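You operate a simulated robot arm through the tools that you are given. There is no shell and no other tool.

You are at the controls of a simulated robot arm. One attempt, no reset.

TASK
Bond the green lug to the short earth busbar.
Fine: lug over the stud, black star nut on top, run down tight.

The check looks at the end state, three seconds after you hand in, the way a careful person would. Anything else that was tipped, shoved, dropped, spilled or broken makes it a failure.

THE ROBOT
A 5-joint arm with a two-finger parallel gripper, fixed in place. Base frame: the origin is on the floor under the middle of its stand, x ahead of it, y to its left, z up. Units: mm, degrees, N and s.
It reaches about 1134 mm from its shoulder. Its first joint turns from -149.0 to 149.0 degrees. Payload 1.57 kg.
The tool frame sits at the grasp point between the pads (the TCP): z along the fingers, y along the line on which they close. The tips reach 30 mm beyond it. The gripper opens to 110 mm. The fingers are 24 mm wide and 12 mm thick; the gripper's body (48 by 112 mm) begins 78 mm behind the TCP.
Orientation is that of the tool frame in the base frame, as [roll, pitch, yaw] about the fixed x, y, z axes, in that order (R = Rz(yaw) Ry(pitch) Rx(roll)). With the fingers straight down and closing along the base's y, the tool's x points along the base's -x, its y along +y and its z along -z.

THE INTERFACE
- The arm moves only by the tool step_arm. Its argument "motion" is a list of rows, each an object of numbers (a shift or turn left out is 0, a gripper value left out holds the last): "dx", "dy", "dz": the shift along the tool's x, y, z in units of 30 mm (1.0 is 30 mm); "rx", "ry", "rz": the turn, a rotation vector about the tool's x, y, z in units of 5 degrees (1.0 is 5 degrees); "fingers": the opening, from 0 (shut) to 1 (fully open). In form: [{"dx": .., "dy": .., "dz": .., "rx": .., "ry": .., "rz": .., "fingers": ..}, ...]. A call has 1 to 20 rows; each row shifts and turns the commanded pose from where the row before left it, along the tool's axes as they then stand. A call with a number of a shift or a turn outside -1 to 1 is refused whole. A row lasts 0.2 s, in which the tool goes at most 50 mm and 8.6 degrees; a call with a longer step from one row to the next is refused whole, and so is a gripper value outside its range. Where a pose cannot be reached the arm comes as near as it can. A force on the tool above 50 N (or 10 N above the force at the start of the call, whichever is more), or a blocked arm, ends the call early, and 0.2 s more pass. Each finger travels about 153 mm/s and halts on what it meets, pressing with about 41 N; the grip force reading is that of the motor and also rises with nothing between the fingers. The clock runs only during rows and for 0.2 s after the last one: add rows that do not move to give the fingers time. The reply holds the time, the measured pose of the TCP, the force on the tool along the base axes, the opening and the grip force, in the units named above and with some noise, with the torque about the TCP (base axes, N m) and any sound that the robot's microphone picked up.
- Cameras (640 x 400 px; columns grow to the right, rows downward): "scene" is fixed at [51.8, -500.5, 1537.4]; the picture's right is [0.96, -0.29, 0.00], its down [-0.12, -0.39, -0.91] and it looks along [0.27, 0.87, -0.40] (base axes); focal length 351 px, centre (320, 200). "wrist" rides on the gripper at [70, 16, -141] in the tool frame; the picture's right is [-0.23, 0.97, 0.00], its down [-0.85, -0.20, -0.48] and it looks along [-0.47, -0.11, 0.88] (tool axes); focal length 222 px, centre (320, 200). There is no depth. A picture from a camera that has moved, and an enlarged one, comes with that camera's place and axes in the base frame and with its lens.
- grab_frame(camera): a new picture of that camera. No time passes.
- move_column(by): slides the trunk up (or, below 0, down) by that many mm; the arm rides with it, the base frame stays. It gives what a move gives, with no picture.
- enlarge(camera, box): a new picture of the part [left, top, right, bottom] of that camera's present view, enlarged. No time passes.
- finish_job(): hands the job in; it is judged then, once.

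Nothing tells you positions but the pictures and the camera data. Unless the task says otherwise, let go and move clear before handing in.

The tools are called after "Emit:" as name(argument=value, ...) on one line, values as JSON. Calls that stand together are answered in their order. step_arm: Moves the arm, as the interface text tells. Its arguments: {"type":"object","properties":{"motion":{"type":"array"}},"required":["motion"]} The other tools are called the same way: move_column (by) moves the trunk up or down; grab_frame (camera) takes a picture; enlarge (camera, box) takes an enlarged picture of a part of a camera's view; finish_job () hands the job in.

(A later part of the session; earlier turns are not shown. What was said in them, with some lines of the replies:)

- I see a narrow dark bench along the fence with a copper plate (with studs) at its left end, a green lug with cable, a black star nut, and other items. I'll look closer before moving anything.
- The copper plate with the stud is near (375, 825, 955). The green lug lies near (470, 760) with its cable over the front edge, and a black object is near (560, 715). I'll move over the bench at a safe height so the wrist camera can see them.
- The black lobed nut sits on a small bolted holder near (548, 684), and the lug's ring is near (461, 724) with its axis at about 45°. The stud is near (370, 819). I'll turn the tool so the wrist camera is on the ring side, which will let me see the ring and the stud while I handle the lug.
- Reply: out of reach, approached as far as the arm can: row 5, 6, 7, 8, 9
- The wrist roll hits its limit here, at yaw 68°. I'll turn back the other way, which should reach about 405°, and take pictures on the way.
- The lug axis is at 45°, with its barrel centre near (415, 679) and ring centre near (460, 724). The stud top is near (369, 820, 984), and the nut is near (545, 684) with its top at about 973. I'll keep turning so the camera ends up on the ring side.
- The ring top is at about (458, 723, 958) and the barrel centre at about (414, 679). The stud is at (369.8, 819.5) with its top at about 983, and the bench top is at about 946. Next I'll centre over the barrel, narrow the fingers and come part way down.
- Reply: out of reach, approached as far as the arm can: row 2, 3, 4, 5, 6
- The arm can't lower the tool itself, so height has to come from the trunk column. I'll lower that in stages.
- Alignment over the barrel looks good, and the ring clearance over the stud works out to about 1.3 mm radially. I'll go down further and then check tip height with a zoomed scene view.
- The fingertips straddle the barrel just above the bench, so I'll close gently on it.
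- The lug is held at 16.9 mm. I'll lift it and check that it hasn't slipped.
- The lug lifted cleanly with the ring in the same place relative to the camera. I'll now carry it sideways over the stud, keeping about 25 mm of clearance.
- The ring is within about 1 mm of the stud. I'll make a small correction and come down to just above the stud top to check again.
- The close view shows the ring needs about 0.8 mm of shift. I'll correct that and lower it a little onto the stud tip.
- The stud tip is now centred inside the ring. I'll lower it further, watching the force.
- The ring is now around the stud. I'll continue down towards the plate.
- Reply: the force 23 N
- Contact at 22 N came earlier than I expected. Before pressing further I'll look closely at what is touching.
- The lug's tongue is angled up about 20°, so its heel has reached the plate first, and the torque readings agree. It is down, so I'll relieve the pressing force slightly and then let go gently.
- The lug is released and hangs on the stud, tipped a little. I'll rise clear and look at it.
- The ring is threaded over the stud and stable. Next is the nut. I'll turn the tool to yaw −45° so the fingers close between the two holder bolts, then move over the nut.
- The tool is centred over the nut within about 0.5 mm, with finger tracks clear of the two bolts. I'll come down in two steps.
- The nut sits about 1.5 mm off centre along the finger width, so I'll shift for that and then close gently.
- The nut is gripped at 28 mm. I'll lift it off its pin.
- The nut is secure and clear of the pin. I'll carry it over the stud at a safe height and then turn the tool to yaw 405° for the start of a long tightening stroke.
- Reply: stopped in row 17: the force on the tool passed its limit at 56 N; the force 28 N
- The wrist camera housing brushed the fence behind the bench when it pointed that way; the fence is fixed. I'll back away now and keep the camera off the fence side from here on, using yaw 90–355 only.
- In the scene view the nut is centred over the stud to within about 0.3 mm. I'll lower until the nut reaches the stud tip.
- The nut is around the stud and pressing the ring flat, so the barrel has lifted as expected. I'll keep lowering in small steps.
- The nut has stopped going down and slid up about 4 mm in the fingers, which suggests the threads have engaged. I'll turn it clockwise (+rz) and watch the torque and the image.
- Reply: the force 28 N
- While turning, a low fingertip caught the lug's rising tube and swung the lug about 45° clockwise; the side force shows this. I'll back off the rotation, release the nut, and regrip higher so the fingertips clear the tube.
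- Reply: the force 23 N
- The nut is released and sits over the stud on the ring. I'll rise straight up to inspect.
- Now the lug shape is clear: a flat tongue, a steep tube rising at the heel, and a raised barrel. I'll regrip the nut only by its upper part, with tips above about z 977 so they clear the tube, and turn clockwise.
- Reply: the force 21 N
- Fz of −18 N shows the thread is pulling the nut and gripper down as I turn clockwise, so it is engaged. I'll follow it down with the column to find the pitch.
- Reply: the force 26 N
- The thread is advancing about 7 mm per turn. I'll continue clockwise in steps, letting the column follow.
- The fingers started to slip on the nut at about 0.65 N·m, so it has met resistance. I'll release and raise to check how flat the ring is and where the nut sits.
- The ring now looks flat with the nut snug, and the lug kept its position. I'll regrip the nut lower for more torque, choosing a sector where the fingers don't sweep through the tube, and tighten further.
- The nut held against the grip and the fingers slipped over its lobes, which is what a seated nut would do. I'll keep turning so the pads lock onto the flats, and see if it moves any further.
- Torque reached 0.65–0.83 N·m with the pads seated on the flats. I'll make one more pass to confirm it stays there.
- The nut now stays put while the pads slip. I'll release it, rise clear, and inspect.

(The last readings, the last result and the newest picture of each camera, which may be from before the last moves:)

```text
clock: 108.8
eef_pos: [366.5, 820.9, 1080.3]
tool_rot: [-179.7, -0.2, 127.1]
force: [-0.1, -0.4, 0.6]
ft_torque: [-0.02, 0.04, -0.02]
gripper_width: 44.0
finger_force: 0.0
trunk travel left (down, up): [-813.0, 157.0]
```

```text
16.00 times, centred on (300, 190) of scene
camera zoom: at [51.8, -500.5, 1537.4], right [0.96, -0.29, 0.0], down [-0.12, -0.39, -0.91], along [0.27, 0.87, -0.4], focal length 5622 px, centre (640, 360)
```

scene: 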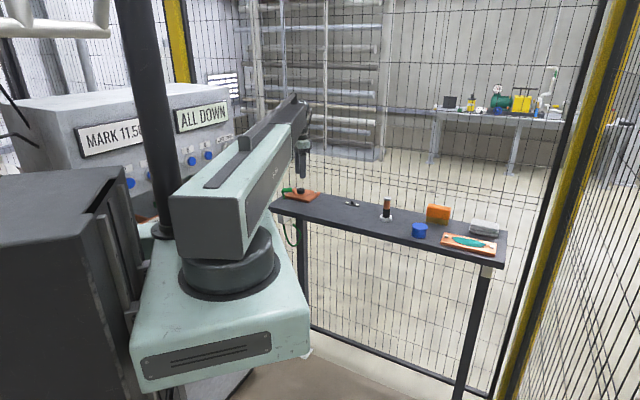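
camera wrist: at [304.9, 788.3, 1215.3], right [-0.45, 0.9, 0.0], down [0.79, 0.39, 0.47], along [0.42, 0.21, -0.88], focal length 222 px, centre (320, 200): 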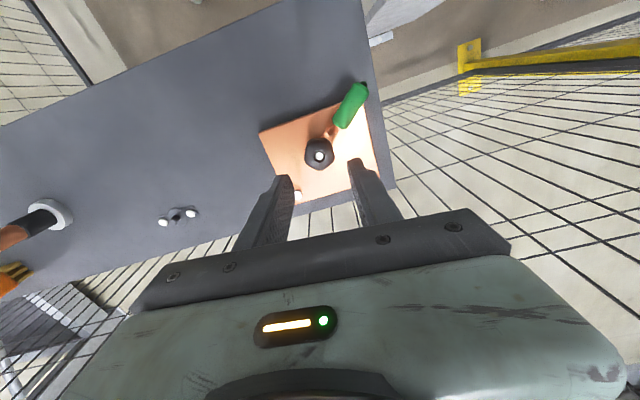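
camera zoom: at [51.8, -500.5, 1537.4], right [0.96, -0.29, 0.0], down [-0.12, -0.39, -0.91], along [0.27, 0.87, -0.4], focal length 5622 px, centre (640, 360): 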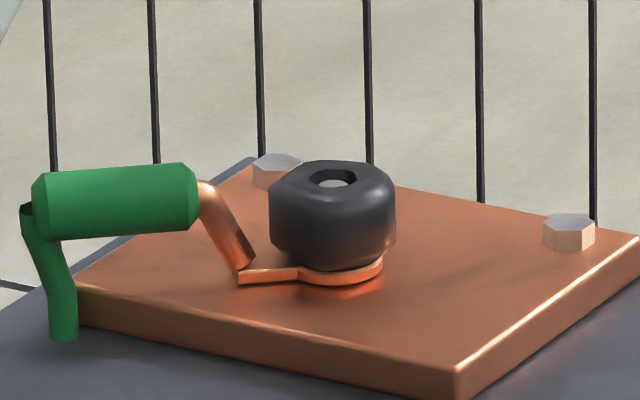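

The ring's lower edge lines up with the plate surface, the nut sits down on the ring around the stud, and nothing moves under about 0.8 N·m. I'll rise and retreat, then do a final check of the bench.

Emit:
move_column(by=80)

Emit:
step_arm(motion=[{"dy": -1}, {"dy": -1}, {"dy": -1}, {"dy": -1}, {"dy": -1}, {}, {}])

Emit:
grab_frame(camera="scene")

Emit:
grab_frame(camera="wrist")

Emit:
enlarge(camera="scene", box=[284, 180, 316, 200])

Emit:
enlarge(camera="scene", box=[270, 170, 430, 270])

```text
clock: 109.9
eef_pos: [367.9, 820.5, 1160.9]
tool_rot: [-179.7, -0.1, 127.1]
force: [0.1, -0.6, 0.4]
ft_torque: [-0.02, -0.02, 0.0]
gripper_width: 43.8
finger_force: 0.1
trunk travel left (down, up): [-893.0, 77.0]
```

```text
clock: 111.5
eef_pos: [245.1, 731.3, 1159.4]
tool_rot: [-179.7, -0.2, 127.0]
force: [0.0, -0.3, 0.4]
ft_torque: [0.01, 0.01, 0.0]
gripper_width: 44.0
finger_force: 0.1
trunk travel left (down, up): [-893.0, 77.0]
```

```text
taken
```

scene: 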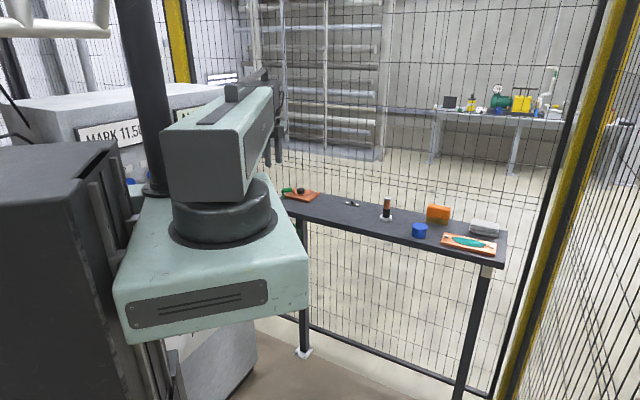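

```text
taken
camera wrist: at [218.4, 796.0, 1300.9], right [0.91, 0.41, -0.01], down [0.36, -0.8, 0.48], along [0.19, -0.44, -0.88], focal length 222 px, centre (320, 200)
```

wrist: 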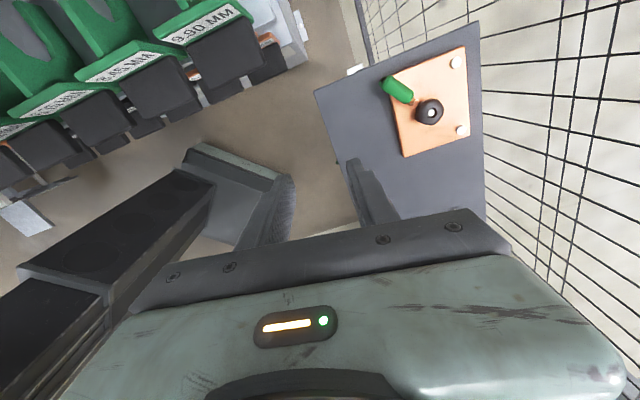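

```text
16.00 times, centred on (300, 190) of scene
camera zoom: at [51.8, -500.5, 1537.4], right [0.96, -0.29, 0.0], down [-0.12, -0.39, -0.91], along [0.27, 0.87, -0.4], focal length 5622 px, centre (640, 360)
```

zoom: 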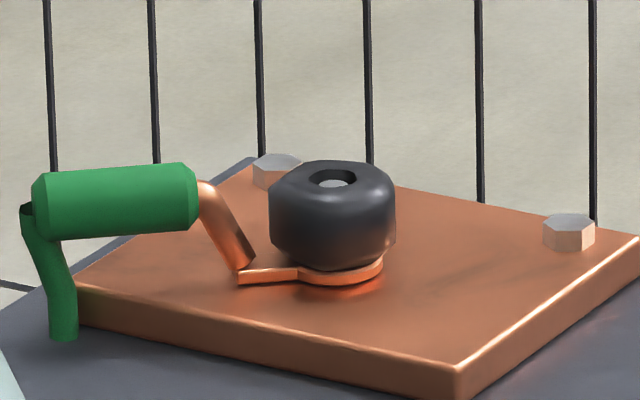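

```text
4.00 times, centred on (350, 220) of scene
camera zoom: at [51.8, -500.5, 1537.4], right [0.96, -0.29, 0.0], down [-0.12, -0.39, -0.91], along [0.27, 0.87, -0.4], focal length 1406 px, centre (200, 120)
```

zoom: 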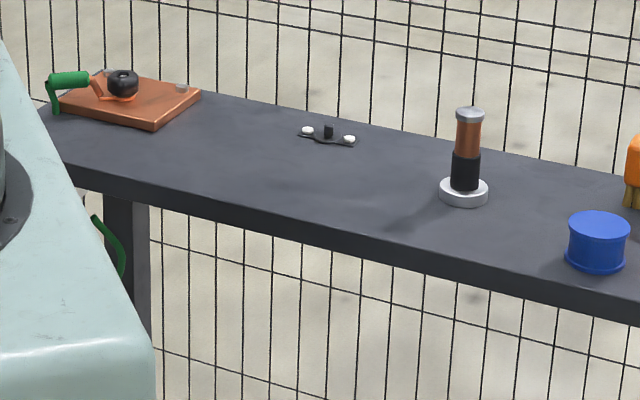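

The green lug lies flat on the short busbar around its stud, with the black star nut seated on it. It is tight to about 0.8 N·m, which is as much as the grip could apply. The nut holder, post, tin, brush, cloth and long bar look undisturbed. The arm has let go and is clear of the bench, so I'm handing in.

Emit:
finish_job()

```text
The job is handed in.
```

I've handed the job in. The green lug is over the stud on the short earth busbar, flat on the plate, with the black star nut run down tight on top of it. I don't have the result of the check.

- **Tightness:** the thread pulled the nut down until the ring was flat on the plate. After that it held at about 0.8 N·m, the most I measured before the fingers slipped on the nut.
- **Lug direction:** the lug now points about 50° clockwise from how I first placed it, because a fingertip caught its tube during the first turn. I left it that way, with the barrel sticking out past the plate's left edge.
- **Fence contact:** the wrist camera housing pressed the fence behind the bench once, at about 56 N, while I was turning the tool. I backed off straight away and saw no damage.
- **Everything else:** the other items on the bench look undisturbed. The gripper let go and moved clear before I handed in.
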